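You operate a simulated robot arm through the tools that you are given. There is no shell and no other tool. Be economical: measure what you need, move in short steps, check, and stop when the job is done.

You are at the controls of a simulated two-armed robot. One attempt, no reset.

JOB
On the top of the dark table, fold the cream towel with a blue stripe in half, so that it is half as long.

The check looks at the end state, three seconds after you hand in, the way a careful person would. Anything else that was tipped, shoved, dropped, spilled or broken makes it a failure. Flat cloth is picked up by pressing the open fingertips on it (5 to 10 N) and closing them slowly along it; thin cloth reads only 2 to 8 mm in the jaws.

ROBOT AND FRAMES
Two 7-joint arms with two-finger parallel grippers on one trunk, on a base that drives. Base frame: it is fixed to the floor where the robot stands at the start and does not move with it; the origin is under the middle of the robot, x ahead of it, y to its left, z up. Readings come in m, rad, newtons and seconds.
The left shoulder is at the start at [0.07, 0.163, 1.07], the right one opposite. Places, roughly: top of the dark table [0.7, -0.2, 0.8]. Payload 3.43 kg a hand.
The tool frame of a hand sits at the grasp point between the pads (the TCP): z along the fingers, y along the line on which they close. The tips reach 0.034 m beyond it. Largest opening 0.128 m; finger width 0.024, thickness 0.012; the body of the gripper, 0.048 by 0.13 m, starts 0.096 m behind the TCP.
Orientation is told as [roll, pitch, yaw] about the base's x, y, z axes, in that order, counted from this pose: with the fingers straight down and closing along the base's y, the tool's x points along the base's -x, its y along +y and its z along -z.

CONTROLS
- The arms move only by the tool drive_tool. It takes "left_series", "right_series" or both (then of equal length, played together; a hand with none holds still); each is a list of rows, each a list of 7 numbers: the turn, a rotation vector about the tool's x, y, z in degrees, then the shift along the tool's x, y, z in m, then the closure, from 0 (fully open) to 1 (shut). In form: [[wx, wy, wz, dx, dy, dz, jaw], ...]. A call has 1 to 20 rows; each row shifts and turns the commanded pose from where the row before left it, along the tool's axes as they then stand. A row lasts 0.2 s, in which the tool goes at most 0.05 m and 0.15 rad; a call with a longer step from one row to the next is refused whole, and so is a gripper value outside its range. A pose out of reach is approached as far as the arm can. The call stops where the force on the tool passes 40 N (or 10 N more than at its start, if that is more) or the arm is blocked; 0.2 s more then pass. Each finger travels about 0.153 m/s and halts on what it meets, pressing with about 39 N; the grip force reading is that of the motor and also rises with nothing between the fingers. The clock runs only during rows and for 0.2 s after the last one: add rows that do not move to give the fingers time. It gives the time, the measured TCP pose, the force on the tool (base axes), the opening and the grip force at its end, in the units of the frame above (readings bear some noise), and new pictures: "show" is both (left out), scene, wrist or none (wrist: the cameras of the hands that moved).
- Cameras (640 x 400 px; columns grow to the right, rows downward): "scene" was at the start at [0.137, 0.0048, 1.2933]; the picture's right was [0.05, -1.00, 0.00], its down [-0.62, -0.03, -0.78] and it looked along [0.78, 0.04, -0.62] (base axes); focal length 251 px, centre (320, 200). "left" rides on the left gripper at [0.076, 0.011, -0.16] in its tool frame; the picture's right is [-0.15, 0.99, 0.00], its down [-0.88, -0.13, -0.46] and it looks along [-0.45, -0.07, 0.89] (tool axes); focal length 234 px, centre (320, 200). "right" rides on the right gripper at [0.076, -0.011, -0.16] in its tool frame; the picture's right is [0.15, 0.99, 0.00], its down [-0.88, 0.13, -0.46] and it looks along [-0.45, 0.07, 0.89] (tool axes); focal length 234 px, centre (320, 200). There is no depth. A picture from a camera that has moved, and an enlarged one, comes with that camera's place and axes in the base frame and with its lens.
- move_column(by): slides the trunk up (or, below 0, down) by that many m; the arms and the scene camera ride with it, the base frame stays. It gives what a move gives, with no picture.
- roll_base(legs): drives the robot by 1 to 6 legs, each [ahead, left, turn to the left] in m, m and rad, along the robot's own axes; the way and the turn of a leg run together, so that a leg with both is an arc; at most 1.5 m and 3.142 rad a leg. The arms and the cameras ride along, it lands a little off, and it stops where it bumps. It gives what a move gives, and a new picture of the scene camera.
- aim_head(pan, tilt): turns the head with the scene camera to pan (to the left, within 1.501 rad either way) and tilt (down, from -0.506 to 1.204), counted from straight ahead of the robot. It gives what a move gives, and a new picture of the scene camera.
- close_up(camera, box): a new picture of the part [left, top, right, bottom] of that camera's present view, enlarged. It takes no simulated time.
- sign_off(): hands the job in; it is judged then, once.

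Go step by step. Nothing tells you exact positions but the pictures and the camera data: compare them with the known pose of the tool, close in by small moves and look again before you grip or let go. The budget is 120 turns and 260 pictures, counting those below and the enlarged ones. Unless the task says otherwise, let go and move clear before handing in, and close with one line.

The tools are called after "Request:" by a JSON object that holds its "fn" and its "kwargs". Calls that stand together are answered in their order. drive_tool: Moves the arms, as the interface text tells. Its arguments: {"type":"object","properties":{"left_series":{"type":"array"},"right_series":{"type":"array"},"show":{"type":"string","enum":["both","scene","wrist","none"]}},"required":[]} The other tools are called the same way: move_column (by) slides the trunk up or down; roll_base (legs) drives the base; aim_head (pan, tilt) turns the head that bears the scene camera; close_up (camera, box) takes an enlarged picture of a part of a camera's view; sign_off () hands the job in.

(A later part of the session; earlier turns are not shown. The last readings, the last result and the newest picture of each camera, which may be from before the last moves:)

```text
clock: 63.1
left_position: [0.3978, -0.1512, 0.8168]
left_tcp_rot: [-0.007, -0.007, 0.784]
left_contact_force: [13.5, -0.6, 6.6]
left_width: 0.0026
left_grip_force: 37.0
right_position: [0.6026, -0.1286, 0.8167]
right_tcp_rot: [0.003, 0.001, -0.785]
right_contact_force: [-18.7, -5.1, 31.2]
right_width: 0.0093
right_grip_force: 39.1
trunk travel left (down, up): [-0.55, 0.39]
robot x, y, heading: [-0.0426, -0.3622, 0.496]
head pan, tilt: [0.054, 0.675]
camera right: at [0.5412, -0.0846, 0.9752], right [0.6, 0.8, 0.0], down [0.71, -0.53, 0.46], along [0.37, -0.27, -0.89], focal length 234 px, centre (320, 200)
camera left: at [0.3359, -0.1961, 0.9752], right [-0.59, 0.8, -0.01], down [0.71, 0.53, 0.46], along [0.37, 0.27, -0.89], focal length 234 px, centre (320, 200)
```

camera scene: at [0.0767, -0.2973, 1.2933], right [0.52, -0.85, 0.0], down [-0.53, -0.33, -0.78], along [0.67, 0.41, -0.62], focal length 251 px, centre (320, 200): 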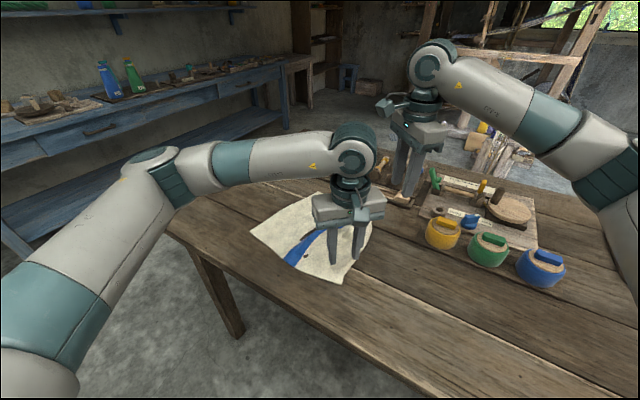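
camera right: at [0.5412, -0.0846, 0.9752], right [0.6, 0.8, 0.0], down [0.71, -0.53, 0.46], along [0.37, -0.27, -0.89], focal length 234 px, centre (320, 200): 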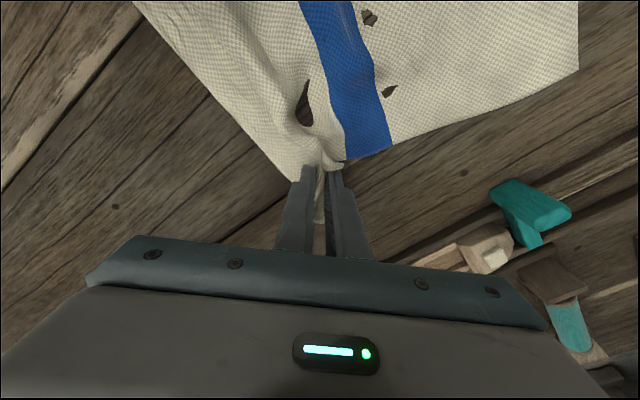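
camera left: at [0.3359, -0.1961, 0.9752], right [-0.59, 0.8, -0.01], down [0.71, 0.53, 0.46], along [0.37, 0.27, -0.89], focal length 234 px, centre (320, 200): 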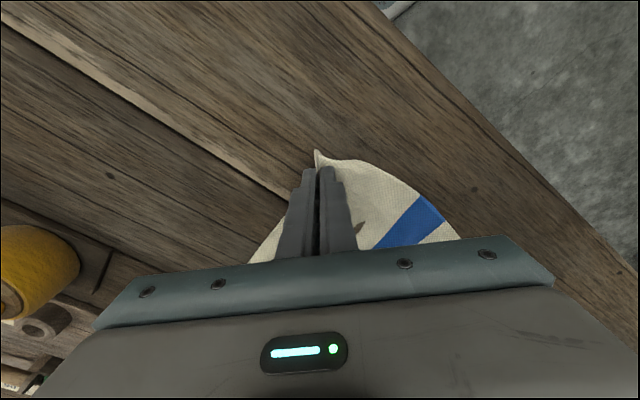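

Both corners are gripped (2.6 and 9.3 mm). I lift 5 cm and draw them outward to stretch the towel flat.

Request:
{"fn": "drive_tool", "kwargs": {"right_series": [[0, 0, 0, 0, 0, -0.02, 1], [0, 0, 0, 0, 0, -0.03, 1], [0, 0, 0, -0.0098, -0.0202, 0, 1], [0, 0, 0, -0.0098, -0.0202, 0, 1], [0, 0, 0, -0.0098, -0.0202, 0, 1], [0, 0, 0, -0.0098, -0.0202, 0, 1], [0, 0, 0, -0.0098, -0.0202, 0, 1], [0, 0, 0, 0, 0, 0, 1]], "left_series": [[0, 0, 0, 0, 0, -0.02, 1], [0, 0, 0, 0, 0, -0.03, 1], [0, 0, 0, 0.011, 0.0013, 0, 1], [0, 0, 0, 0.011, 0.0013, 0, 1], [0, 0, 0, 0.011, 0.0013, 0, 1], [0, 0, 0, 0.011, 0.0013, 0, 1], [0, 0, 0, 0.011, 0.0013, 0, 1], [0, 0, 0, 0, 0, 0, 1]]}}

Request:
{"fn": "close_up", "kwargs": {"camera": "scene", "box": [220, 170, 410, 320]}}

```text
clock: 64.9
left_position: [0.3574, -0.1818, 0.8631]
left_tcp_rot: [-0.005, -0.002, 0.783]
left_contact_force: [5.8, -2.5, -0.3]
left_width: 0.0021
left_grip_force: 37.5
right_position: [0.5682, -0.2336, 0.8629]
right_tcp_rot: [-0.001, 0.002, -0.786]
right_contact_force: [-7.0, 2.3, 0.2]
right_width: 0.0026
right_grip_force: 36.8
trunk travel left (down, up): [-0.55, 0.39]
robot x, y, heading: [-0.0427, -0.3641, 0.497]
head pan, tilt: [0.054, 0.675]
camera scene: at [0.0767, -0.2965, 1.2933], right [0.52, -0.85, 0.0], down [-0.53, -0.33, -0.78], along [0.67, 0.41, -0.63], focal length 251 px, centre (320, 200)
camera right: at [0.5071, -0.1887, 1.0216], right [0.6, 0.8, 0.0], down [0.72, -0.53, 0.46], along [0.36, -0.27, -0.89], focal length 234 px, centre (320, 200)
camera left: at [0.2955, -0.2256, 1.0219], right [-0.59, 0.8, 0.0], down [0.71, 0.53, 0.46], along [0.37, 0.27, -0.89], focal length 234 px, centre (320, 200)
```

scene: 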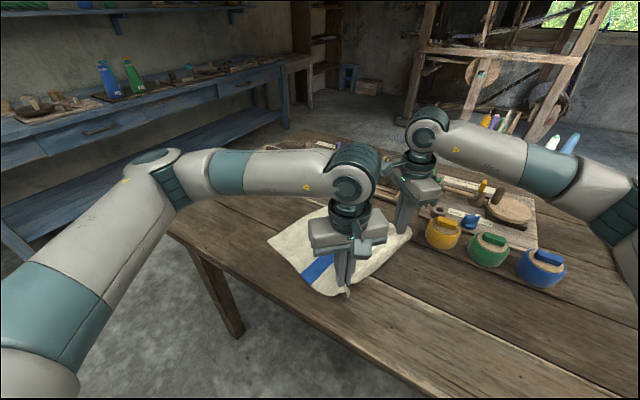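
right: 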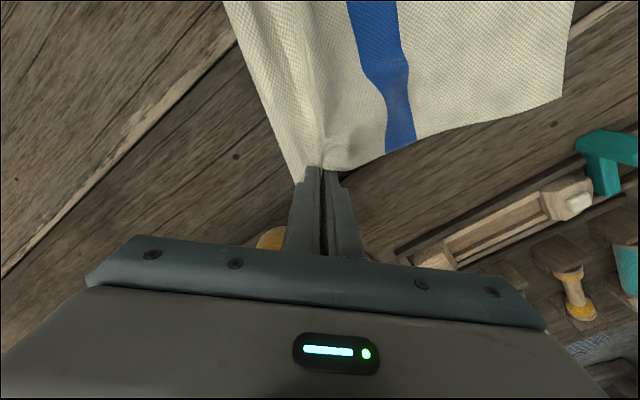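
left: 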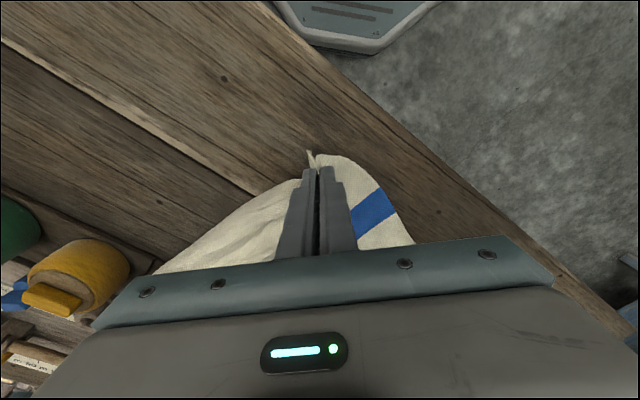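

```text
2.67 times, centred on (315, 245) of scene
camera zoom: at [0.0767, -0.2965, 1.2933], right [0.52, -0.85, 0.0], down [-0.53, -0.33, -0.78], along [0.67, 0.41, -0.63], focal length 669 px, centre (333, 80)
```

zoom: 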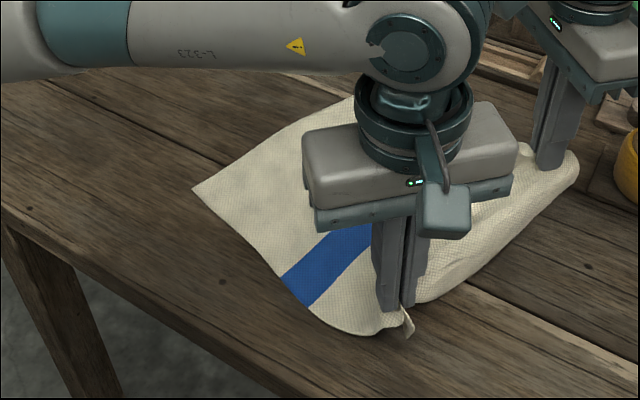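

The towel slid about 7 cm toward −y but is straightening. I relax the pull between the hands slightly and draw another 3 cm outward, then look again.

Request:
{"fn": "drive_tool", "kwargs": {"right_series": [[0, 0, 0, -0.0015, -0.0105, 0.005, 1], [0, 0, 0, -0.0015, -0.0105, 0.005, 1], [0, 0, 0, -0.0015, -0.0105, 0.005, 1], [0, 0, 0, 0, 0, 0, 1]], "left_series": [[0, 0, 0, 0.009, -0.0047, 0.005, 1], [0, 0, 0, 0.009, -0.0047, 0.005, 1], [0, 0, 0, 0.009, -0.0047, 0.005, 1], [0, 0, 0, 0, 0, 0, 1]]}}

Request:
{"fn": "close_up", "kwargs": {"camera": "scene", "box": [220, 170, 410, 320]}}

```text
clock: 65.9
left_position: [0.3481, -0.2103, 0.8493]
left_tcp_rot: [-0.004, -0.002, 0.784]
left_contact_force: [1.9, -0.9, 0.3]
left_width: 0.0023
left_grip_force: 36.9
right_position: [0.5501, -0.2603, 0.8475]
right_tcp_rot: [0.002, 0.002, -0.786]
right_contact_force: [-0.9, 0.3, -0.3]
right_width: 0.0024
right_grip_force: 37.4
trunk travel left (down, up): [-0.55, 0.39]
robot x, y, heading: [-0.0394, -0.3698, 0.491]
head pan, tilt: [0.054, 0.675]
camera scene: at [0.0766, -0.2969, 1.2933], right [0.52, -0.85, 0.0], down [-0.53, -0.33, -0.78], along [0.67, 0.41, -0.62], focal length 251 px, centre (320, 200)
camera right: at [0.4883, -0.2142, 1.0072], right [0.6, 0.8, 0.0], down [0.71, -0.53, 0.46], along [0.37, -0.27, -0.89], focal length 234 px, centre (320, 200)
camera left: at [0.2853, -0.2555, 1.0087], right [-0.59, 0.8, 0.0], down [0.71, 0.53, 0.46], along [0.37, 0.27, -0.89], focal length 234 px, centre (320, 200)
```

scene: 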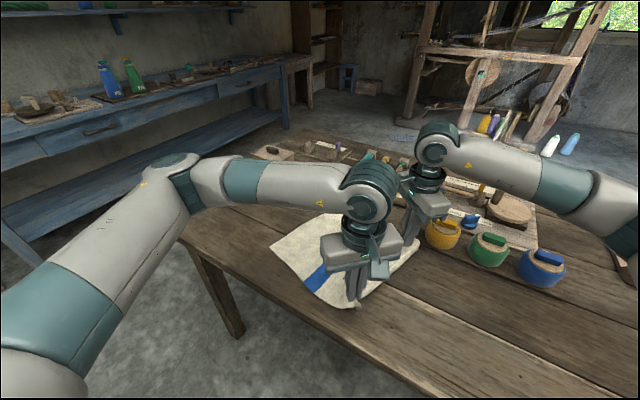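
right: 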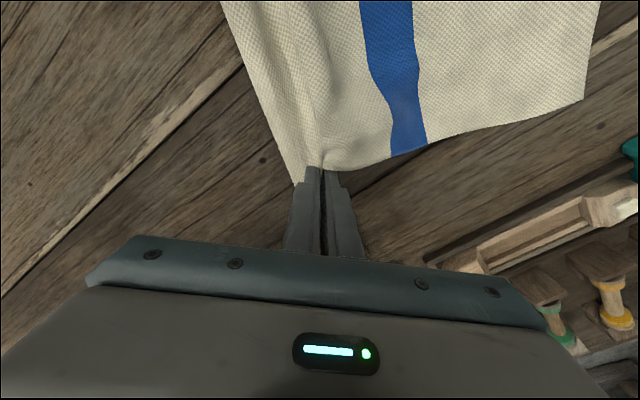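
left: 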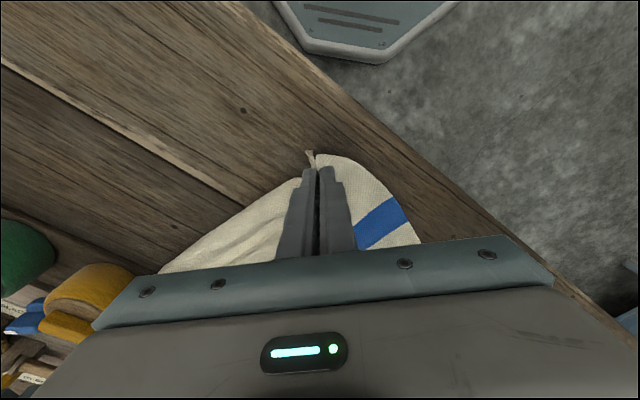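

```text
2.67 times, centred on (315, 245) of scene
camera zoom: at [0.0766, -0.2969, 1.2933], right [0.52, -0.85, 0.0], down [-0.53, -0.33, -0.78], along [0.67, 0.41, -0.62], focal length 669 px, centre (333, 80)
```

zoom: 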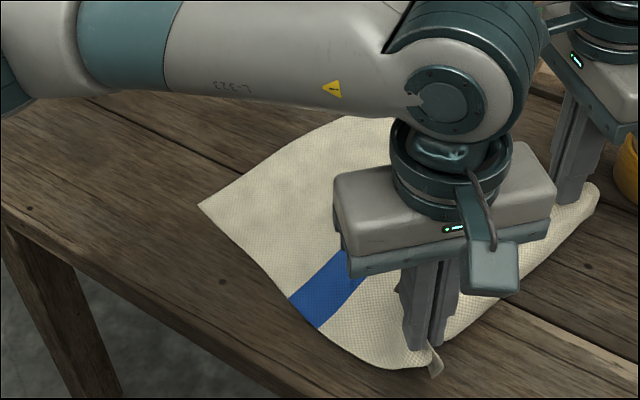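

Left corners are now at about [.387,.049] and [.638,-.040]. I carry both pinched corners over along a low arc to just inside those corners, stopping about 3 cm above the table.

Request:
{"fn": "drive_tool", "kwargs": {"left_series": [[0, 0, 0, -0.0019, 0.0012, -0.0195, 1], [0, 0, 0, -0.0056, 0.0035, -0.0188, 1], [0, 0, 0, -0.0092, 0.0057, -0.0173, 1], [0, 0, 0, -0.0123, 0.0076, -0.0152, 1], [0, 0, 0, -0.015, 0.0093, -0.0124, 1], [0, 0, 0, -0.0172, 0.0106, -0.0092, 1], [0, 0, 0, -0.0186, 0.0115, -0.0057, 1], [0, 0, 0, -0.0194, 0.012, -0.0019, 1], [0, 0, 0, -0.0194, 0.012, 0.0019, 1], [0, 0, 0, -0.0186, 0.0115, 0.0057, 1], [0, 0, 0, -0.0172, 0.0106, 0.0092, 1], [0, 0, 0, -0.015, 0.0093, 0.0124, 1], [0, 0, 0, -0.0123, 0.0076, 0.0152, 1], [0, 0, 0, -0.0092, 0.0057, 0.0173, 1], [0, 0, 0, -0.0056, 0.0035, 0.0188, 1], [0, 0, 0, -0.0019, 0.0012, 0.0195, 1], [0, 0, 0, 0, 0, 0, 1]], "right_series": [[0, 0, 0, 0.001, 0.0018, -0.0195, 1], [0, 0, 0, 0.003, 0.0052, -0.0188, 1], [0, 0, 0, 0.0049, 0.0085, -0.0173, 1], [0, 0, 0, 0.0066, 0.0115, -0.0152, 1], [0, 0, 0, 0.008, 0.014, -0.0124, 1], [0, 0, 0, 0.0091, 0.016, -0.0092, 1], [0, 0, 0, 0.0099, 0.0173, -0.0057, 1], [0, 0, 0, 0.0103, 0.018, -0.0019, 1], [0, 0, 0, 0.0103, 0.018, 0.0019, 1], [0, 0, 0, 0.0099, 0.0173, 0.0057, 1], [0, 0, 0, 0.0091, 0.016, 0.0092, 1], [0, 0, 0, 0.008, 0.014, 0.0124, 1], [0, 0, 0, 0.0066, 0.0115, 0.0152, 1], [0, 0, 0, 0.0049, 0.0085, 0.0173, 1], [0, 0, 0, 0.003, 0.0052, 0.0188, 1], [0, 0, 0, 0.001, 0.0018, 0.0195, 1], [0, 0, 0, 0, 0, 0, 1]]}}

Request:
{"fn": "close_up", "kwargs": {"camera": "scene", "box": [220, 170, 410, 320]}}

```text
clock: 69.5
left_position: [0.4033, 0.0136, 0.8513]
left_tcp_rot: [-0.005, -0.004, 0.785]
left_contact_force: [3.8, -1.1, 0.1]
left_width: 0.002
left_grip_force: 36.7
right_position: [0.6052, -0.0548, 0.8473]
right_tcp_rot: [0.0, 0.001, -0.786]
right_contact_force: [-4.5, 1.9, -0.1]
right_width: 0.0028
right_grip_force: 37.3
trunk travel left (down, up): [-0.55, 0.39]
robot x, y, heading: [-0.0435, -0.367, 0.496]
head pan, tilt: [0.054, 0.675]
camera scene: at [0.0763, -0.2974, 1.2934], right [0.52, -0.85, 0.0], down [-0.53, -0.33, -0.78], along [0.67, 0.41, -0.62], focal length 251 px, centre (320, 200)
camera right: at [0.5447, -0.0099, 1.0067], right [0.6, 0.8, 0.0], down [0.71, -0.53, 0.46], along [0.37, -0.27, -0.89], focal length 234 px, centre (320, 200)
camera left: at [0.3414, -0.0312, 1.0099], right [-0.59, 0.8, 0.0], down [0.71, 0.53, 0.46], along [0.37, 0.27, -0.89], focal length 234 px, centre (320, 200)
```

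scene: 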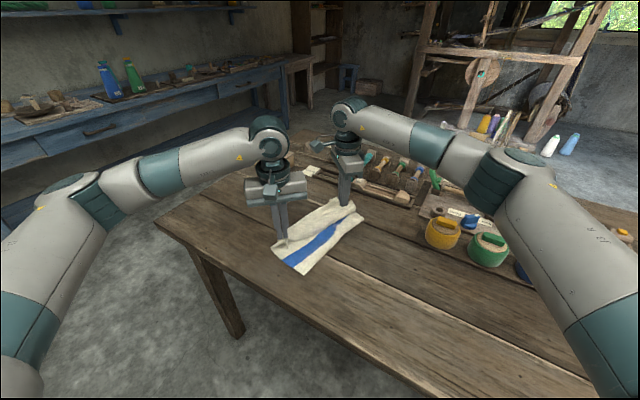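
right: 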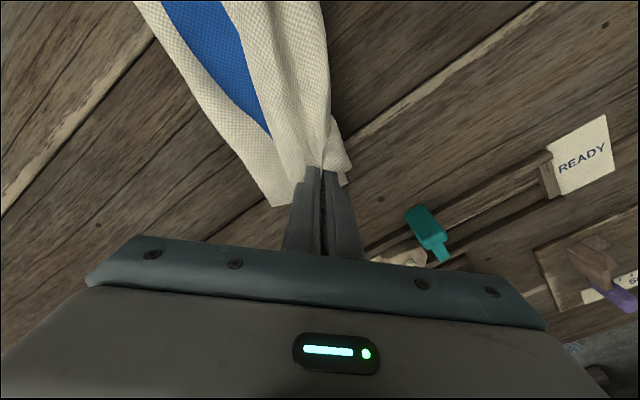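
left: 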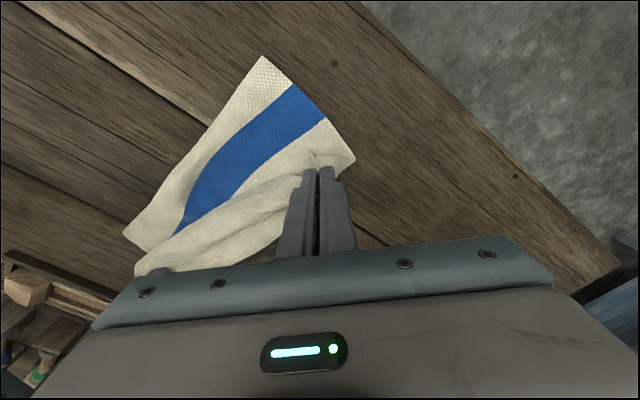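

```text
2.67 times, centred on (315, 245) of scene
camera zoom: at [0.0763, -0.2974, 1.2934], right [0.52, -0.85, 0.0], down [-0.53, -0.33, -0.78], along [0.67, 0.41, -0.62], focal length 669 px, centre (333, 80)
```

zoom: 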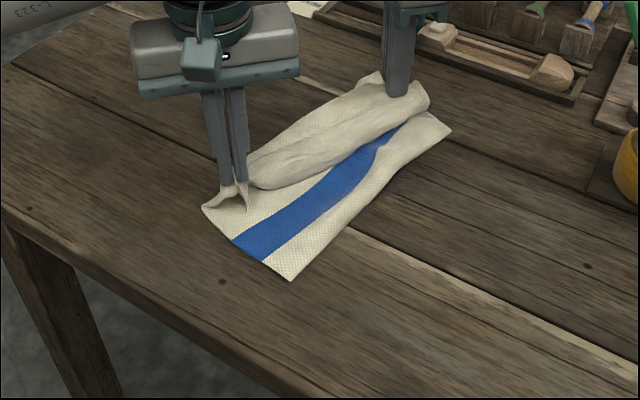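

The sagging edge and early pull again put the fold off-center (bottom layer only 12 cm). I'll undo it by carrying back along the same arc and laying the edge down while moving slightly inward, so it trails out untucked.

Request:
{"fn": "drive_tool", "kwargs": {"left_series": [[0, 0, 0, 0.0019, -0.0012, -0.0195, 1], [0, 0, 0, 0.0056, -0.0035, -0.0188, 1], [0, 0, 0, 0.0092, -0.0057, -0.0173, 1], [0, 0, 0, 0.0123, -0.0076, -0.0152, 1], [0, 0, 0, 0.015, -0.0093, -0.0124, 1], [0, 0, 0, 0.0172, -0.0106, -0.0092, 1], [0, 0, 0, 0.0186, -0.0115, -0.0057, 1], [0, 0, 0, 0.0194, -0.012, -0.0019, 1], [0, 0, 0, 0.0194, -0.012, 0.0, 1], [0, 0, 0, 0.0186, -0.0115, 0.0, 1], [0, 0, 0, 0.0172, -0.0106, 0.0, 1], [0, 0, 0, 0.015, -0.0093, 0.005, 1], [0, 0, 0, 0.0123, -0.0076, 0.005, 1], [0, 0, 0, 0.0092, -0.0057, 0.005, 1], [0, 0, 0, 0.0095, -0.0065, 0.005, 1], [0, 0, 0, 0.0095, -0.0065, 0.005, 1], [0, 0, 0, 0, 0, 0, 1]], "right_series": [[0, 0, 0, -0.001, -0.0018, -0.0195, 1], [0, 0, 0, -0.003, -0.0052, -0.0188, 1], [0, 0, 0, -0.0049, -0.0085, -0.0173, 1], [0, 0, 0, -0.0066, -0.0115, -0.0152, 1], [0, 0, 0, -0.008, -0.014, -0.0124, 1], [0, 0, 0, -0.0091, -0.016, -0.0092, 1], [0, 0, 0, -0.0099, -0.0173, -0.0057, 1], [0, 0, 0, -0.0103, -0.018, -0.0019, 1], [0, 0, 0, -0.0103, -0.018, 0.0, 1], [0, 0, 0, -0.0099, -0.0173, 0.0, 1], [0, 0, 0, -0.0091, -0.016, 0.0, 1], [0, 0, 0, -0.008, -0.014, 0.005, 1], [0, 0, 0, -0.0066, -0.0115, 0.005, 1], [0, 0, 0, -0.0049, -0.0085, 0.005, 1], [0, 0, 0, -0.005, -0.009, 0.005, 1], [0, 0, 0, -0.005, -0.009, 0.005, 1], [0, 0, 0, 0, 0, 0, 1]]}}

Request:
{"fn": "close_up", "kwargs": {"camera": "scene", "box": [220, 170, 410, 320]}}

```text
clock: 73.1
left_position: [0.3469, -0.226, 0.9231]
left_tcp_rot: [-0.006, -0.003, 0.783]
left_contact_force: [-0.7, -0.1, -0.2]
left_width: 0.0021
left_grip_force: 36.7
right_position: [0.5477, -0.2718, 0.9228]
right_tcp_rot: [-0.002, -0.001, -0.785]
right_contact_force: [0.2, 0.0, 0.3]
right_width: 0.0025
right_grip_force: 36.6
trunk travel left (down, up): [-0.55, 0.39]
robot x, y, heading: [-0.0443, -0.3692, 0.493]
head pan, tilt: [0.054, 0.675]
camera scene: at [0.0765, -0.2968, 1.2933], right [0.52, -0.85, 0.0], down [-0.53, -0.33, -0.78], along [0.67, 0.41, -0.62], focal length 251 px, centre (320, 200)
camera right: at [0.4865, -0.2268, 1.0817], right [0.6, 0.8, 0.0], down [0.71, -0.53, 0.46], along [0.37, -0.27, -0.89], focal length 234 px, centre (320, 200)
camera left: at [0.2837, -0.271, 1.083], right [-0.59, 0.8, 0.0], down [0.71, 0.53, 0.46], along [0.37, 0.27, -0.89], focal length 234 px, centre (320, 200)
```

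scene: 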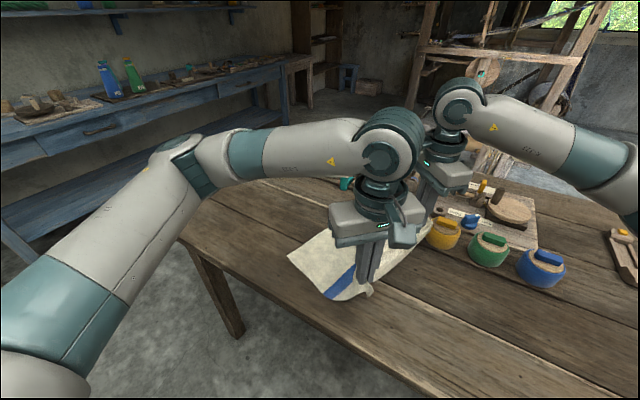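
right: 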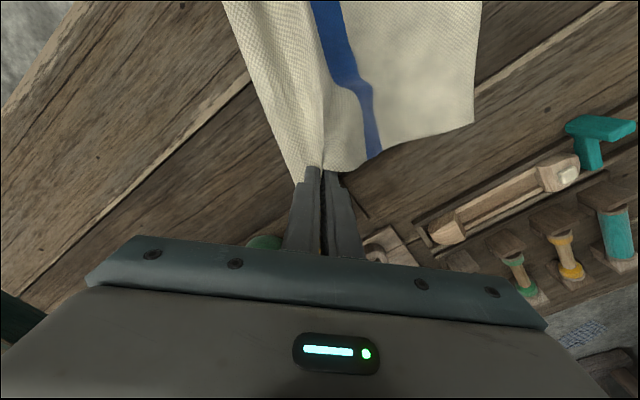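
left: 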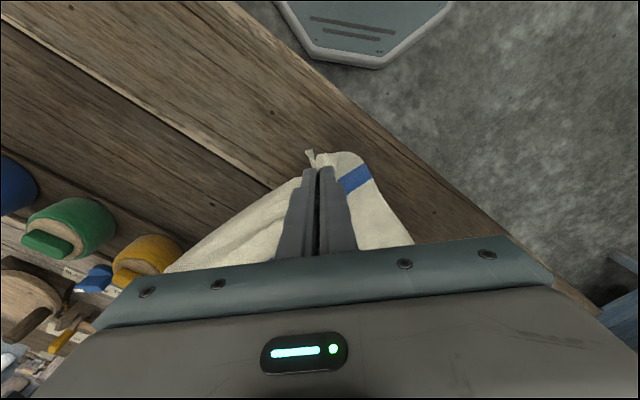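

```text
2.67 times, centred on (315, 245) of scene
camera zoom: at [0.0765, -0.2968, 1.2933], right [0.52, -0.85, 0.0], down [-0.53, -0.33, -0.78], along [0.67, 0.41, -0.62], focal length 669 px, centre (333, 80)
```

zoom: 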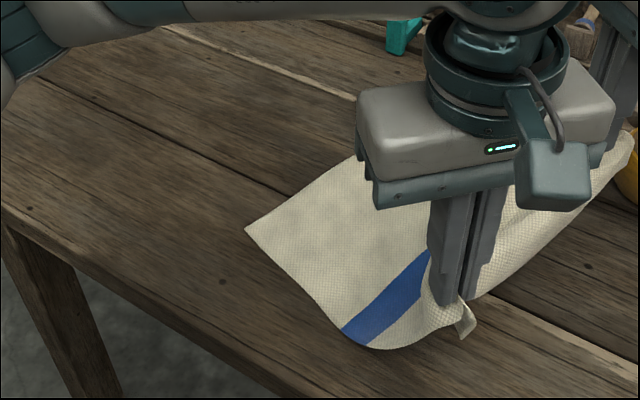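

I now lower both hands while moving inward, release, and lift straight out.

Request:
{"fn": "drive_tool", "kwargs": {"left_series": [[0, 0, 0, -0.0136, 0.0088, 0.016, 1], [0, 0, 0, -0.0136, 0.0088, 0.016, 1], [0, 0, 0, -0.0136, 0.0088, 0.016, 1], [0, 0, 0, -0.0136, 0.0088, 0.016, 1], [0, 0, 0, -0.0136, 0.0088, 0.016, 1], [0, 0, 0, -0.0136, 0.0088, 0.016, 1], [0, 0, 0, 0, 0, 0, 0.95], [0, 0, 0, 0, 0, 0, 0.7], [0, 0, 0, 0, 0, 0, 0.6], [0, 0, 0, 0, 0, -0.03, 0.6], [0, 0, 0, 0, 0, -0.045, 0.6], [0, 0, 0, 0, 0, -0.045, 0.6], [0, 0, 0, 0, 0, -0.03, 0.6]], "right_series": [[0, 0, 0, 0.0088, 0.0136, 0.016, 1], [0, 0, 0, 0.0088, 0.0136, 0.016, 1], [0, 0, 0, 0.0088, 0.0136, 0.016, 1], [0, 0, 0, 0.0088, 0.0136, 0.016, 1], [0, 0, 0, 0.0088, 0.0136, 0.016, 1], [0, 0, 0, 0.0088, 0.0136, 0.016, 1], [0, 0, 0, 0, 0, 0, 0.95], [0, 0, 0, 0, 0, 0, 0.7], [0, 0, 0, 0, 0, 0, 0.6], [0, 0, 0, 0, 0, -0.03, 0.6], [0, 0, 0, 0, 0, -0.045, 0.6], [0, 0, 0, 0, 0, -0.045, 0.6], [0, 0, 0, 0, 0, -0.03, 0.6]]}}

Request:
{"fn": "close_up", "kwargs": {"camera": "scene", "box": [240, 190, 430, 340]}}

```text
clock: 75.9
left_position: [0.3648, -0.1334, 0.9754]
left_tcp_rot: [-0.004, -0.001, 0.783]
left_contact_force: [0.5, -0.5, 0.8]
left_width: 0.0509
left_grip_force: 0.1
right_position: [0.5652, -0.1776, 0.9769]
right_tcp_rot: [0.0, 0.001, -0.785]
right_contact_force: [0.5, 0.6, 0.6]
right_width: 0.0514
right_grip_force: 0.1
trunk travel left (down, up): [-0.55, 0.39]
robot x, y, heading: [-0.042, -0.3672, 0.494]
head pan, tilt: [0.054, 0.675]
camera scene: at [0.076, -0.2975, 1.2933], right [0.52, -0.85, 0.0], down [-0.53, -0.33, -0.78], along [0.67, 0.41, -0.62], focal length 251 px, centre (320, 200)
camera right: at [0.5044, -0.1323, 1.1358], right [0.6, 0.8, 0.0], down [0.71, -0.53, 0.46], along [0.37, -0.27, -0.89], focal length 234 px, centre (320, 200)
camera left: at [0.3032, -0.1775, 1.1345], right [-0.59, 0.8, 0.0], down [0.71, 0.53, 0.46], along [0.37, 0.27, -0.89], focal length 234 px, centre (320, 200)
```

scene: 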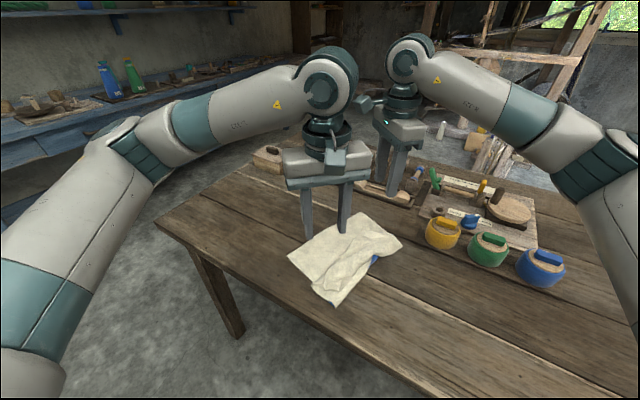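
right: 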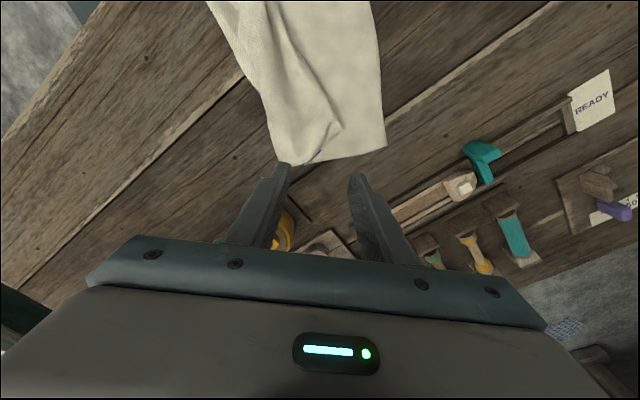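
left: 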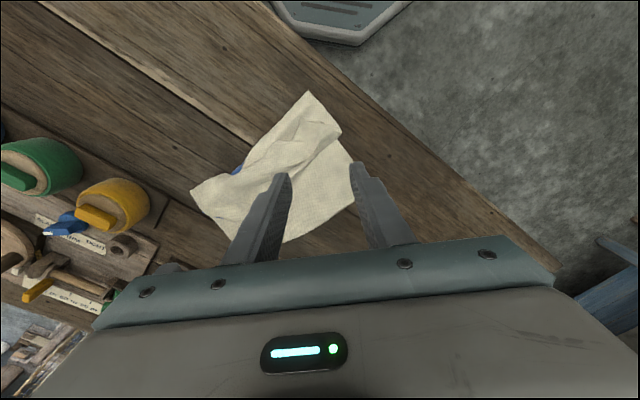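

```text
2.67 times, centred on (335, 265) of scene
camera zoom: at [0.076, -0.2975, 1.2933], right [0.52, -0.85, 0.0], down [-0.53, -0.33, -0.78], along [0.67, 0.41, -0.62], focal length 669 px, centre (280, 27)
```

zoom: 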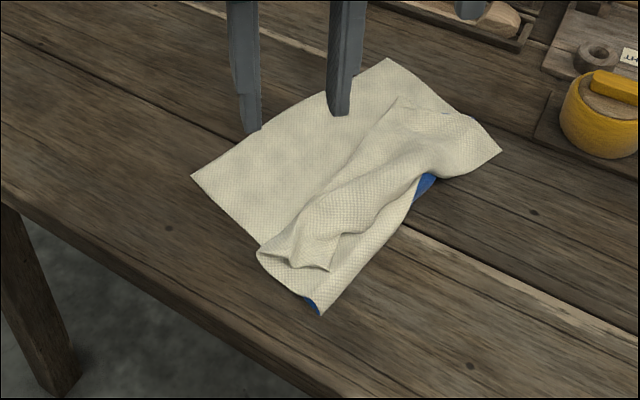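

The fold now sits right at the stripe with the left half flat beneath; only the top half is doubled back on itself. I need the top layer's free corners, so I look closely.

Request:
{"fn": "close_up", "kwargs": {"camera": "left", "box": [170, 80, 380, 250]}}

Request:
{"fn": "close_up", "kwargs": {"camera": "right", "box": [190, 0, 410, 180]}}

Request:
{"fn": "close_up", "kwargs": {"camera": "scene", "box": [280, 205, 410, 310]}}

```text
2.35 times, centred on (275, 165) of left
camera zoom: at [0.3032, -0.1775, 1.1345], right [-0.59, 0.8, 0.0], down [0.71, 0.53, 0.46], along [0.37, 0.27, -0.89], focal length 551 px, centre (426, 282)
```

zoom: 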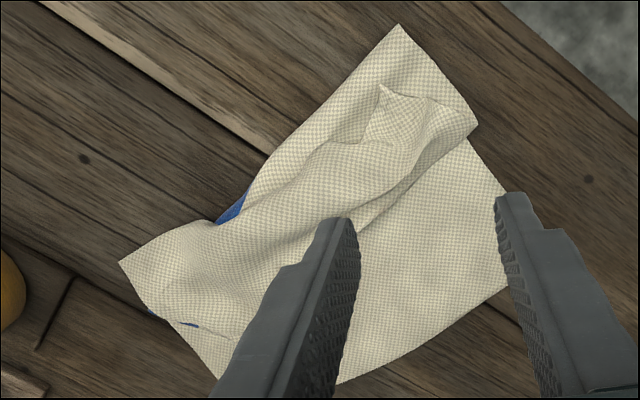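

```text
2.22 times, centred on (300, 90) of right
camera zoom: at [0.5044, -0.1323, 1.1358], right [0.6, 0.8, 0.0], down [0.71, -0.53, 0.46], along [0.37, -0.27, -0.89], focal length 520 px, centre (364, 444)
```

zoom: 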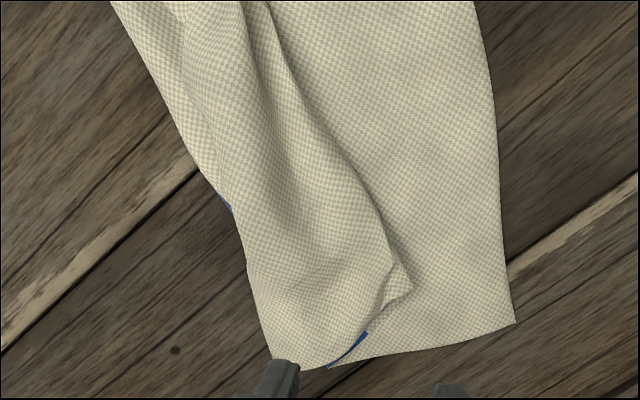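

```text
3.81 times, centred on (345, 258) of scene
camera zoom: at [0.076, -0.2975, 1.2933], right [0.52, -0.85, 0.0], down [-0.53, -0.33, -0.78], along [0.67, 0.41, -0.62], focal length 956 px, centre (225, -19)
```

zoom: 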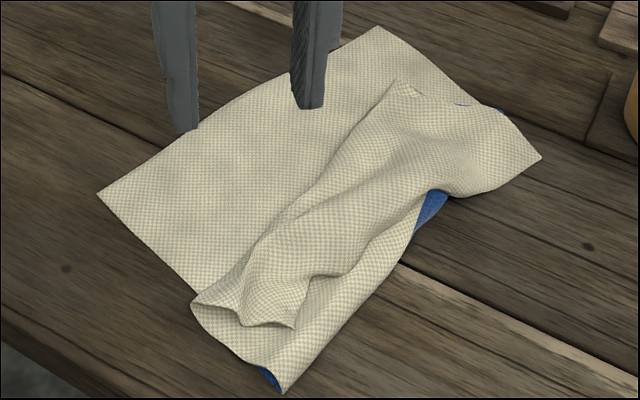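

Now it's clear: the top layer's free corners are F1≈[.356,-.173] (on top of the pile) and F2≈[.563,-.251] (on bare table), while the bottom corners are [.385,-.01] and [.638,-.098]. I turn the right hand and bring it over F2 first.

Request:
{"fn": "drive_tool", "kwargs": {"right_series": [[0, 0, 7, 0, 0, 0, 0.7], [0, 0, 7, 0, 0, 0, 0.7], [0, 0, 7, 0, 0, 0, 0.7], [0, 0, 7, 0, 0, 0, 0.7], [0, 0, 7, 0, 0, 0, 0.7], [0, 0, 0, -0.025, -0.007, 0.03, 0.7], [0, 0, 0, -0.0244, -0.007, 0.03, 0.7], [0, 0, 0, 0, 0, 0.04, 0.7], [0, 0, 0, 0, 0, 0, 0.7]], "show": "wrist"}}

```text
clock: 77.9
left_position: [0.3653, -0.1331, 0.9755]
left_tcp_rot: [-0.005, -0.003, 0.784]
left_contact_force: [0.7, -0.1, 0.2]
left_width: 0.0511
left_grip_force: 0.0
right_position: [0.5604, -0.2309, 0.8768]
right_tcp_rot: [0.0, -0.001, -1.4]
right_contact_force: [0.2, 0.7, 0.0]
right_width: 0.0381
right_grip_force: 0.0
trunk travel left (down, up): [-0.55, 0.39]
robot x, y, heading: [-0.0411, -0.3639, 0.492]
head pan, tilt: [0.054, 0.675]
camera right: at [0.5373, -0.1582, 1.0363], right [0.95, 0.31, 0.0], down [0.28, -0.84, 0.46], along [0.14, -0.43, -0.89], focal length 234 px, centre (320, 200)
```

right: 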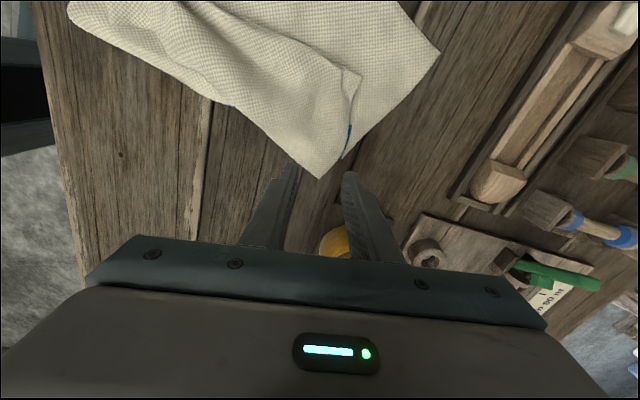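

The corner is centered between the fingers. I move 6 mm further in and press down.

Request:
{"fn": "drive_tool", "kwargs": {"right_series": [[0, 0, 0, 0.006, 0, 0.03, 0.76], [0, 0, 0, 0, 0, 0.022, 0.76], [0, 0, 0, 0, 0, 0.006, 0.76], [0, 0, 0, 0, 0, 0.003, 0.76], [0, 0, 0, 0, 0, 0.001, 0.76], [0, 0, 0, 0, 0, 0, 0.76], [0, 0, 0, 0, 0, 0, 0.76]], "show": "wrist"}}

```text
clock: 79.5
left_position: [0.3646, -0.1331, 0.9764]
left_tcp_rot: [-0.005, -0.004, 0.785]
left_contact_force: [-0.5, 0.2, 0.2]
left_width: 0.0513
left_grip_force: 0.1
right_position: [0.5579, -0.2216, 0.8157]
right_tcp_rot: [0.001, 0.002, -1.395]
right_contact_force: [-1.4, 0.1, 12.1]
right_width: 0.0303
right_grip_force: 0.0
trunk travel left (down, up): [-0.55, 0.39]
robot x, y, heading: [-0.041, -0.3644, 0.495]
head pan, tilt: [0.054, 0.675]
camera right: at [0.5355, -0.15, 0.9762], right [0.95, 0.32, 0.0], down [0.28, -0.85, 0.46], along [0.14, -0.43, -0.89], focal length 234 px, centre (320, 200)
```

right: 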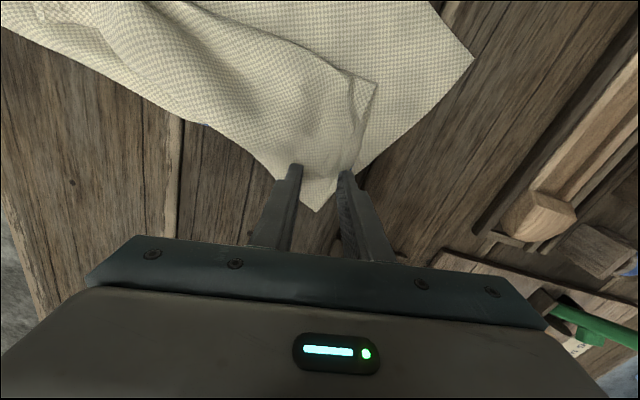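

Request:
{"fn": "drive_tool", "kwargs": {"right_series": [[0, 0, 0, 0, 0, 0.0004, 0.78], [0, 0, 0, 0, 0, 0.0002, 0.8], [0, 0, 0, 0, 0, 0, 0.83], [0, 0, 0, 0, 0, 0, 0.86], [0, 0, 0, 0, 0, 0, 0.89], [0, 0, 0, 0, 0, 0, 0.92], [0, 0, 0, 0, 0, 0, 0.95], [0, 0, 0, 0, 0, 0, 0.98], [0, 0, 0, 0, 0, 0, 1.0], [0, 0, 0, 0, 0, 0, 1.0], [0, 0, 0, 0, 0, 0, 1.0]], "show": "wrist"}}

```text
clock: 81.9
left_position: [0.3632, -0.1327, 0.9764]
left_tcp_rot: [-0.006, -0.006, 0.785]
left_contact_force: [0.8, 0.0, 0.0]
left_width: 0.0513
left_grip_force: 0.1
right_position: [0.5595, -0.2217, 0.8166]
right_tcp_rot: [0.002, 0.001, -1.397]
right_contact_force: [5.2, -0.5, 30.8]
right_width: 0.0016
right_grip_force: 36.5
trunk travel left (down, up): [-0.55, 0.39]
robot x, y, heading: [-0.0413, -0.3667, 0.496]
head pan, tilt: [0.054, 0.675]
camera right: at [0.5356, -0.1507, 0.9759], right [0.95, 0.31, 0.0], down [0.28, -0.85, 0.46], along [0.15, -0.43, -0.89], focal length 234 px, centre (320, 200)
```

right: 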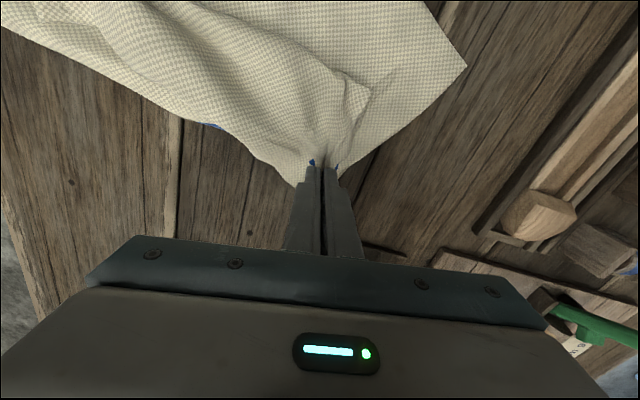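

Gripped (1.6 mm). I lift a little to check that only the top corner comes up.

Request:
{"fn": "drive_tool", "kwargs": {"right_series": [[0, 0, 0, 0.002, 0, -0.015, 1], [0, 0, 0, 0.004, 0, -0.02, 1], [0, 0, 0, 0.004, 0, -0.02, 1], [0, 0, 0, 0, 0, 0, 1]], "show": "wrist"}}

Request:
{"fn": "close_up", "kwargs": {"camera": "scene", "box": [280, 195, 410, 310]}}

```text
clock: 82.9
left_position: [0.3657, -0.1337, 0.9755]
left_tcp_rot: [-0.004, -0.002, 0.783]
left_contact_force: [-0.5, 0.0, 0.0]
left_width: 0.0509
left_grip_force: 0.0
right_position: [0.5586, -0.2111, 0.8695]
right_tcp_rot: [-0.001, 0.0, -1.396]
right_contact_force: [-0.3, 0.3, -0.1]
right_width: 0.0018
right_grip_force: 36.3
trunk travel left (down, up): [-0.55, 0.39]
robot x, y, heading: [-0.042, -0.3678, 0.496]
head pan, tilt: [0.054, 0.675]
camera right: at [0.5344, -0.1398, 1.0282], right [0.95, 0.32, 0.0], down [0.28, -0.84, 0.46], along [0.14, -0.43, -0.89], focal length 234 px, centre (320, 200)
```

right: 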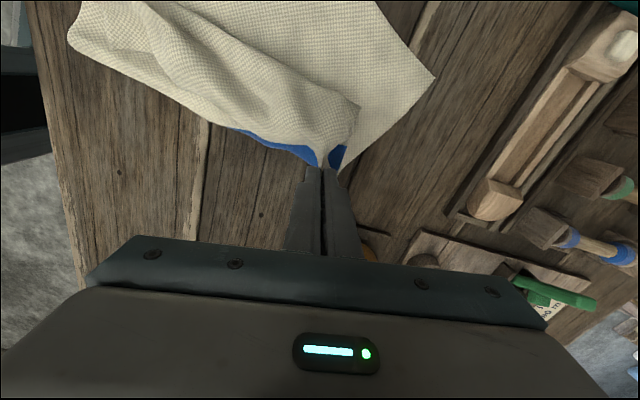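

```text
3.48 times, centred on (345, 252) of scene
camera zoom: at [0.0765, -0.2975, 1.2933], right [0.52, -0.85, 0.0], down [-0.53, -0.33, -0.78], along [0.67, 0.41, -0.62], focal length 873 px, centre (233, 17)
```

zoom: 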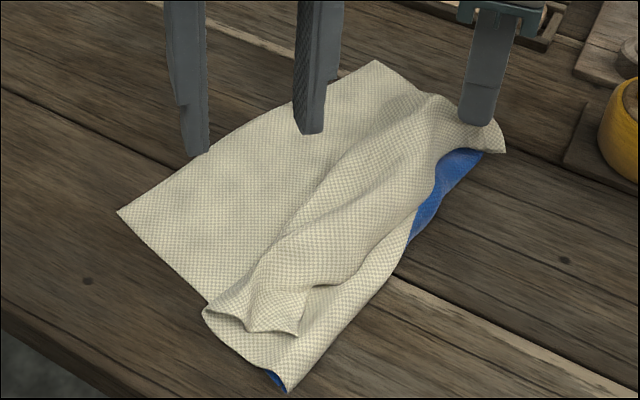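

Only the top corner lifts. I carry it over toward the far-left bottom corner.

Request:
{"fn": "drive_tool", "kwargs": {"right_series": [[0, 0, 0, 0.0111, 0.0091, -0.02, 1], [0, 0, 0, 0.0111, 0.0091, -0.015, 1], [0, 0, 0, 0.0111, 0.0091, -0.01, 1], [0, 0, 0, 0.0111, 0.0091, 0, 1], [0, 0, 0, 0.0111, 0.0091, 0.005, 1], [0, 0, 0, 0.0111, 0.0091, 0.01, 1], [0, 0, 0, 0.0111, 0.0091, 0.015, 1], [0, 0, 0, 0.0111, 0.0091, 0.02, 1], [0, 0, 0, 0, 0, 0.015, 1], [0, 0, 0, 0, 0, 0, 1]], "show": "both"}}

Request:
{"fn": "close_up", "kwargs": {"camera": "scene", "box": [270, 185, 410, 310]}}

Request:
{"fn": "close_up", "kwargs": {"camera": "left", "box": [170, 60, 400, 250]}}

```text
clock: 85.1
left_position: [0.3669, -0.1319, 0.9766]
left_tcp_rot: [-0.006, -0.002, 0.784]
left_contact_force: [-0.7, -0.1, -0.8]
left_width: 0.051
left_grip_force: 0.0
right_position: [0.6164, -0.11, 0.8489]
right_tcp_rot: [0.001, -0.001, -1.396]
right_contact_force: [0.2, -0.3, -0.2]
right_width: 0.0019
right_grip_force: 36.4
trunk travel left (down, up): [-0.55, 0.39]
robot x, y, heading: [-0.0421, -0.3676, 0.494]
head pan, tilt: [0.054, 0.675]
camera scene: at [0.0764, -0.297, 1.2933], right [0.52, -0.85, 0.0], down [-0.53, -0.33, -0.78], along [0.67, 0.41, -0.62], focal length 251 px, centre (320, 200)
camera right: at [0.5921, -0.0383, 1.0078], right [0.95, 0.32, 0.0], down [0.28, -0.84, 0.46], along [0.14, -0.43, -0.89], focal length 234 px, centre (320, 200)
```

scene: 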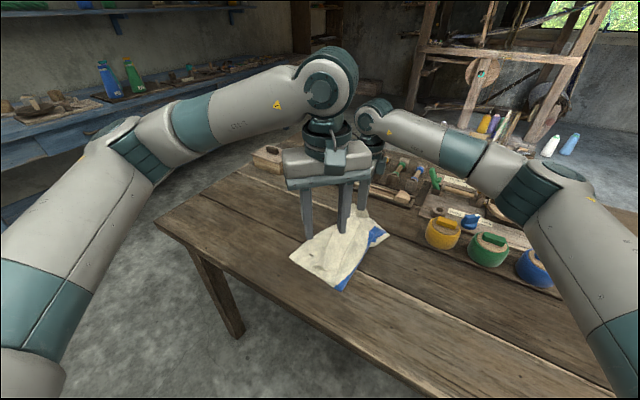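
right: 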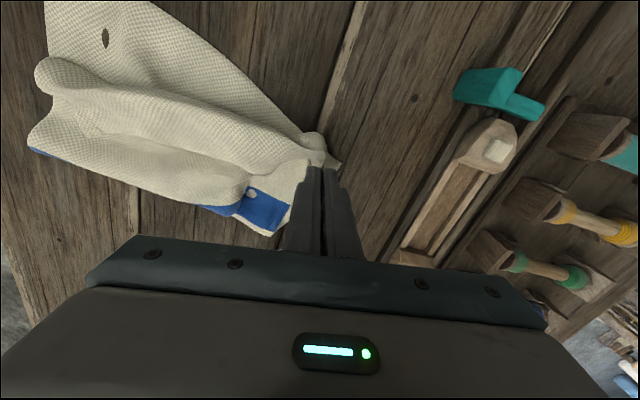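

```text
3.20 times, centred on (340, 248) of scene
camera zoom: at [0.0764, -0.297, 1.2933], right [0.52, -0.85, 0.0], down [-0.53, -0.33, -0.78], along [0.67, 0.41, -0.62], focal length 803 px, centre (256, 48)
```

zoom: 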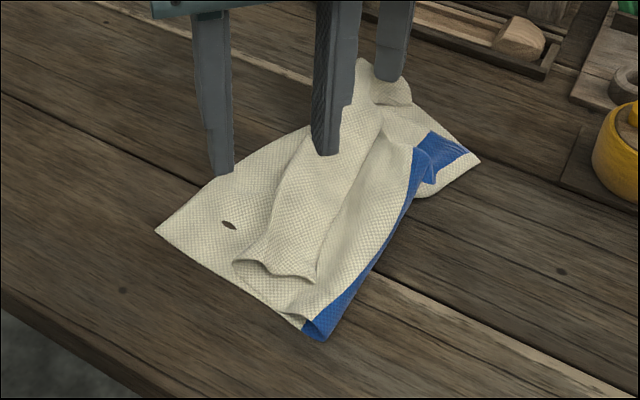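

```text
2.11 times, centred on (285, 155) of left
camera zoom: at [0.3037, -0.177, 1.1341], right [-0.59, 0.8, 0.0], down [0.71, 0.53, 0.46], along [0.37, 0.27, -0.89], focal length 493 px, centre (394, 295)
```

zoom: 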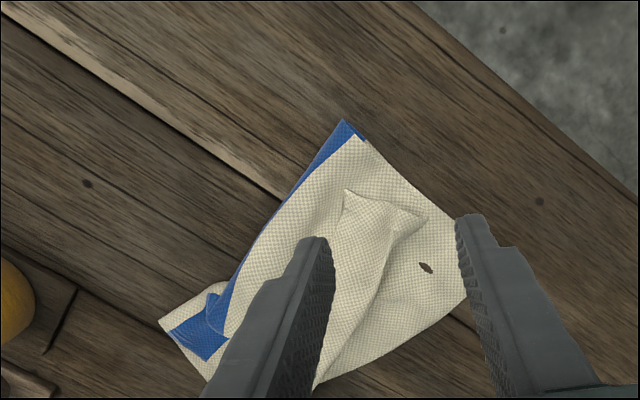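

F2 is nearly in place. Now F1 sits at about [.397,-.151]; I turn the left hand and bring it over that corner.

Request:
{"fn": "drive_tool", "kwargs": {"left_series": [[0, 0, -7, 0, 0, 0, 0.7], [0, 0, -7, 0, 0, 0, 0.7], [0, 0, -7, 0, 0, 0, 0.7], [0, 0, -6.6, 0, 0, 0, 0.7], [0, 0, 0, -0.0054, -0.0171, 0.03, 0.7], [0, 0, 0, -0.0054, -0.0171, 0.03, 0.7], [0, 0, 0, 0, 0, 0.04, 0.7], [0, 0, 0, 0, 0, 0.02, 0.7], [0, 0, 0, 0, 0, 0, 0.7]], "show": "wrist"}}

Request:
{"fn": "close_up", "kwargs": {"camera": "left", "box": [220, 100, 420, 240]}}

```text
clock: 87.1
left_position: [0.4038, -0.1341, 0.858]
left_tcp_rot: [-0.005, 0.0, 1.265]
left_contact_force: [-0.1, -0.2, -0.7]
left_width: 0.038
left_grip_force: 0.2
right_position: [0.6165, -0.1102, 0.8499]
right_tcp_rot: [0.0, 0.001, -1.396]
right_contact_force: [-0.4, 0.0, 0.4]
right_width: 0.0014
right_grip_force: 36.3
trunk travel left (down, up): [-0.55, 0.39]
robot x, y, heading: [-0.0415, -0.3639, 0.495]
head pan, tilt: [0.054, 0.675]
camera left: at [0.3694, -0.2019, 1.0178], right [-0.9, 0.44, -0.01], down [0.39, 0.8, 0.46], along [0.2, 0.41, -0.89], focal length 234 px, centre (320, 200)
```

left: 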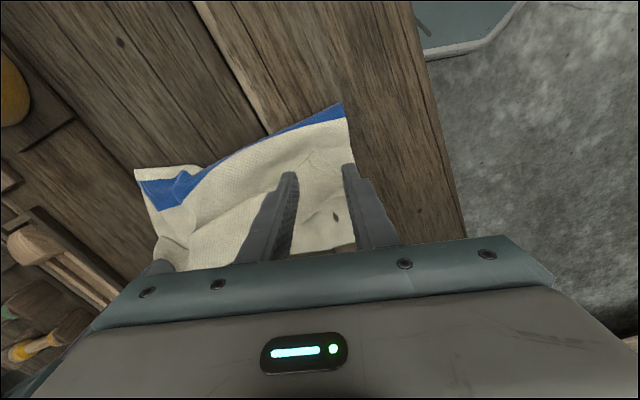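

```text
2.86 times, centred on (320, 170) of left
camera zoom: at [0.3694, -0.2019, 1.0178], right [-0.9, 0.44, -0.01], down [0.39, 0.8, 0.46], along [0.2, 0.41, -0.89], focal length 669 px, centre (320, 286)
```

zoom: 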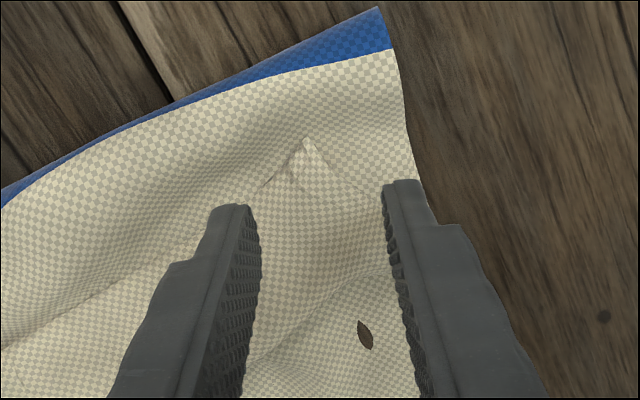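

Request:
{"fn": "drive_tool", "kwargs": {"left_series": [[0, 0, 0, -0.002, 0.002, 0.015, 0.72], [0, 0, 0, 0, 0, 0.01, 0.72], [0, 0, 0, 0, 0, 0.006, 0.72], [0, 0, 0, 0, 0, 0.004, 0.72], [0, 0, 0, 0, 0, 0.003, 0.72], [0, 0, 0, 0, 0, 0, 0.72]], "show": "none"}}

Request:
{"fn": "close_up", "kwargs": {"camera": "left", "box": [220, 100, 420, 240]}}

```text
clock: 88.5
left_position: [0.401, -0.1295, 0.8202]
left_tcp_rot: [-0.006, 0.001, 1.266]
left_contact_force: [0.5, -0.1, -0.2]
left_width: 0.0359
left_grip_force: 0.1
right_position: [0.6167, -0.1111, 0.8482]
right_tcp_rot: [0.0, 0.001, -1.397]
right_contact_force: [-0.9, 0.0, 0.2]
right_width: 0.0016
right_grip_force: 36.5
trunk travel left (down, up): [-0.55, 0.39]
robot x, y, heading: [-0.0416, -0.3705, 0.492]
head pan, tilt: [0.054, 0.675]
```

```text
2.86 times, centred on (320, 170) of left
camera zoom: at [0.3673, -0.1976, 0.9798], right [-0.9, 0.44, 0.0], down [0.39, 0.8, 0.46], along [0.2, 0.41, -0.89], focal length 669 px, centre (320, 286)
```

zoom: 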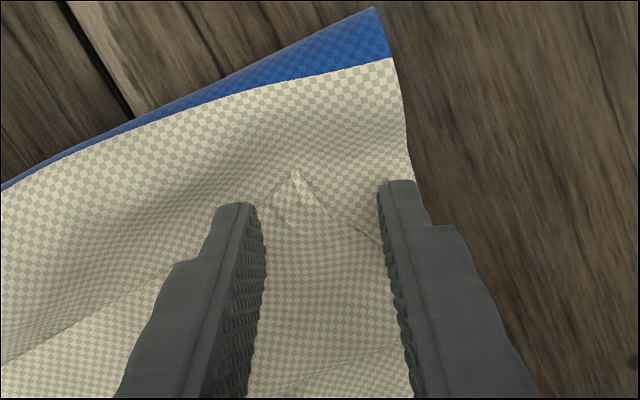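

Request:
{"fn": "drive_tool", "kwargs": {"left_series": [[0, 0, 0, -0.005, -0.004, 0, 0.74], [0, 0, 0, 0, 0, 0.002, 0.74], [0, 0, 0, 0, 0, 0.001, 0.74], [0, 0, 0, 0, 0, 0.001, 0.74], [0, 0, 0, 0, 0, 0, 0.74]], "show": "none"}}

```text
clock: 89.7
left_position: [0.4071, -0.1258, 0.8172]
left_tcp_rot: [-0.004, 0.001, 1.264]
left_contact_force: [-0.6, -1.6, 6.1]
left_width: 0.0334
left_grip_force: 0.2
right_position: [0.6159, -0.1112, 0.8497]
right_tcp_rot: [0.0, 0.002, -1.398]
right_contact_force: [0.0, -0.1, 0.3]
right_width: 0.0017
right_grip_force: 36.2
trunk travel left (down, up): [-0.55, 0.39]
robot x, y, heading: [-0.0443, -0.366, 0.493]
head pan, tilt: [0.054, 0.675]
```

Contact is light (6 N), which suits taking only the top layer. I close slowly, then lift slightly to check.

Request:
{"fn": "drive_tool", "kwargs": {"left_series": [[0, 0, 0, 0, 0, 0, 0.76], [0, 0, 0, 0, 0, 0, 0.79], [0, 0, 0, 0, 0, 0, 0.82], [0, 0, 0, 0, 0, 0, 0.85], [0, 0, 0, 0, 0, 0, 0.88], [0, 0, 0, 0, 0, 0, 0.91], [0, 0, 0, 0, 0, 0, 0.94], [0, 0, 0, 0, 0, 0, 0.97], [0, 0, 0, 0, 0, 0, 1.0], [0, 0, 0, 0, 0, 0, 1.0]], "show": "wrist"}}

Request:
{"fn": "close_up", "kwargs": {"camera": "left", "box": [220, 100, 420, 240]}}

```text
clock: 91.9
left_position: [0.4061, -0.1251, 0.8169]
left_tcp_rot: [-0.004, 0.001, 1.265]
left_contact_force: [0.5, 0.0, 8.0]
left_width: 0.0017
left_grip_force: 36.7
right_position: [0.6155, -0.1112, 0.8478]
right_tcp_rot: [-0.001, -0.001, -1.397]
right_contact_force: [0.3, -0.3, 0.0]
right_width: 0.0016
right_grip_force: 35.8
trunk travel left (down, up): [-0.55, 0.39]
robot x, y, heading: [-0.0404, -0.3686, 0.494]
head pan, tilt: [0.054, 0.675]
camera left: at [0.3722, -0.1932, 0.9758], right [-0.9, 0.44, -0.01], down [0.39, 0.8, 0.46], along [0.2, 0.41, -0.89], focal length 234 px, centre (320, 200)
```

left: 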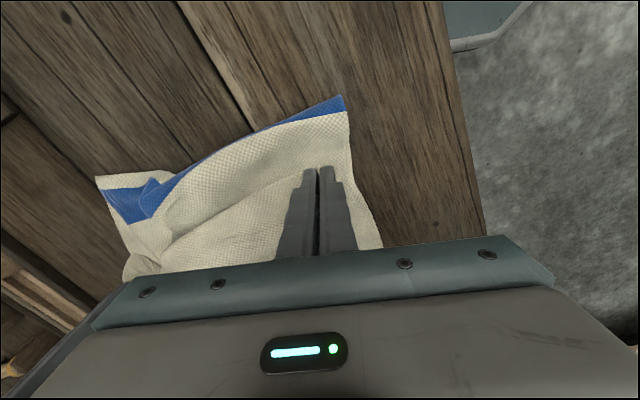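

```text
2.86 times, centred on (320, 170) of left
camera zoom: at [0.3722, -0.1932, 0.9758], right [-0.9, 0.44, -0.01], down [0.39, 0.8, 0.46], along [0.2, 0.41, -0.89], focal length 669 px, centre (320, 286)
```

zoom: 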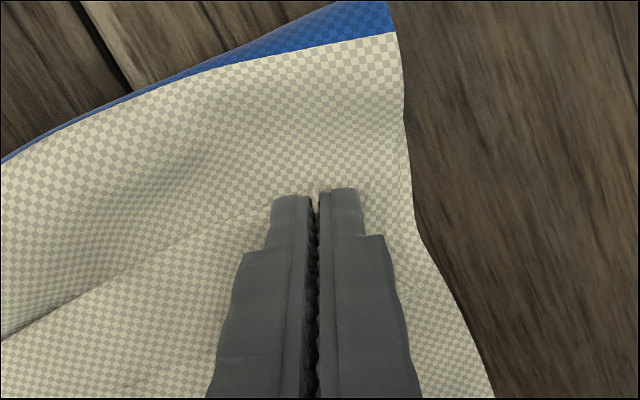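

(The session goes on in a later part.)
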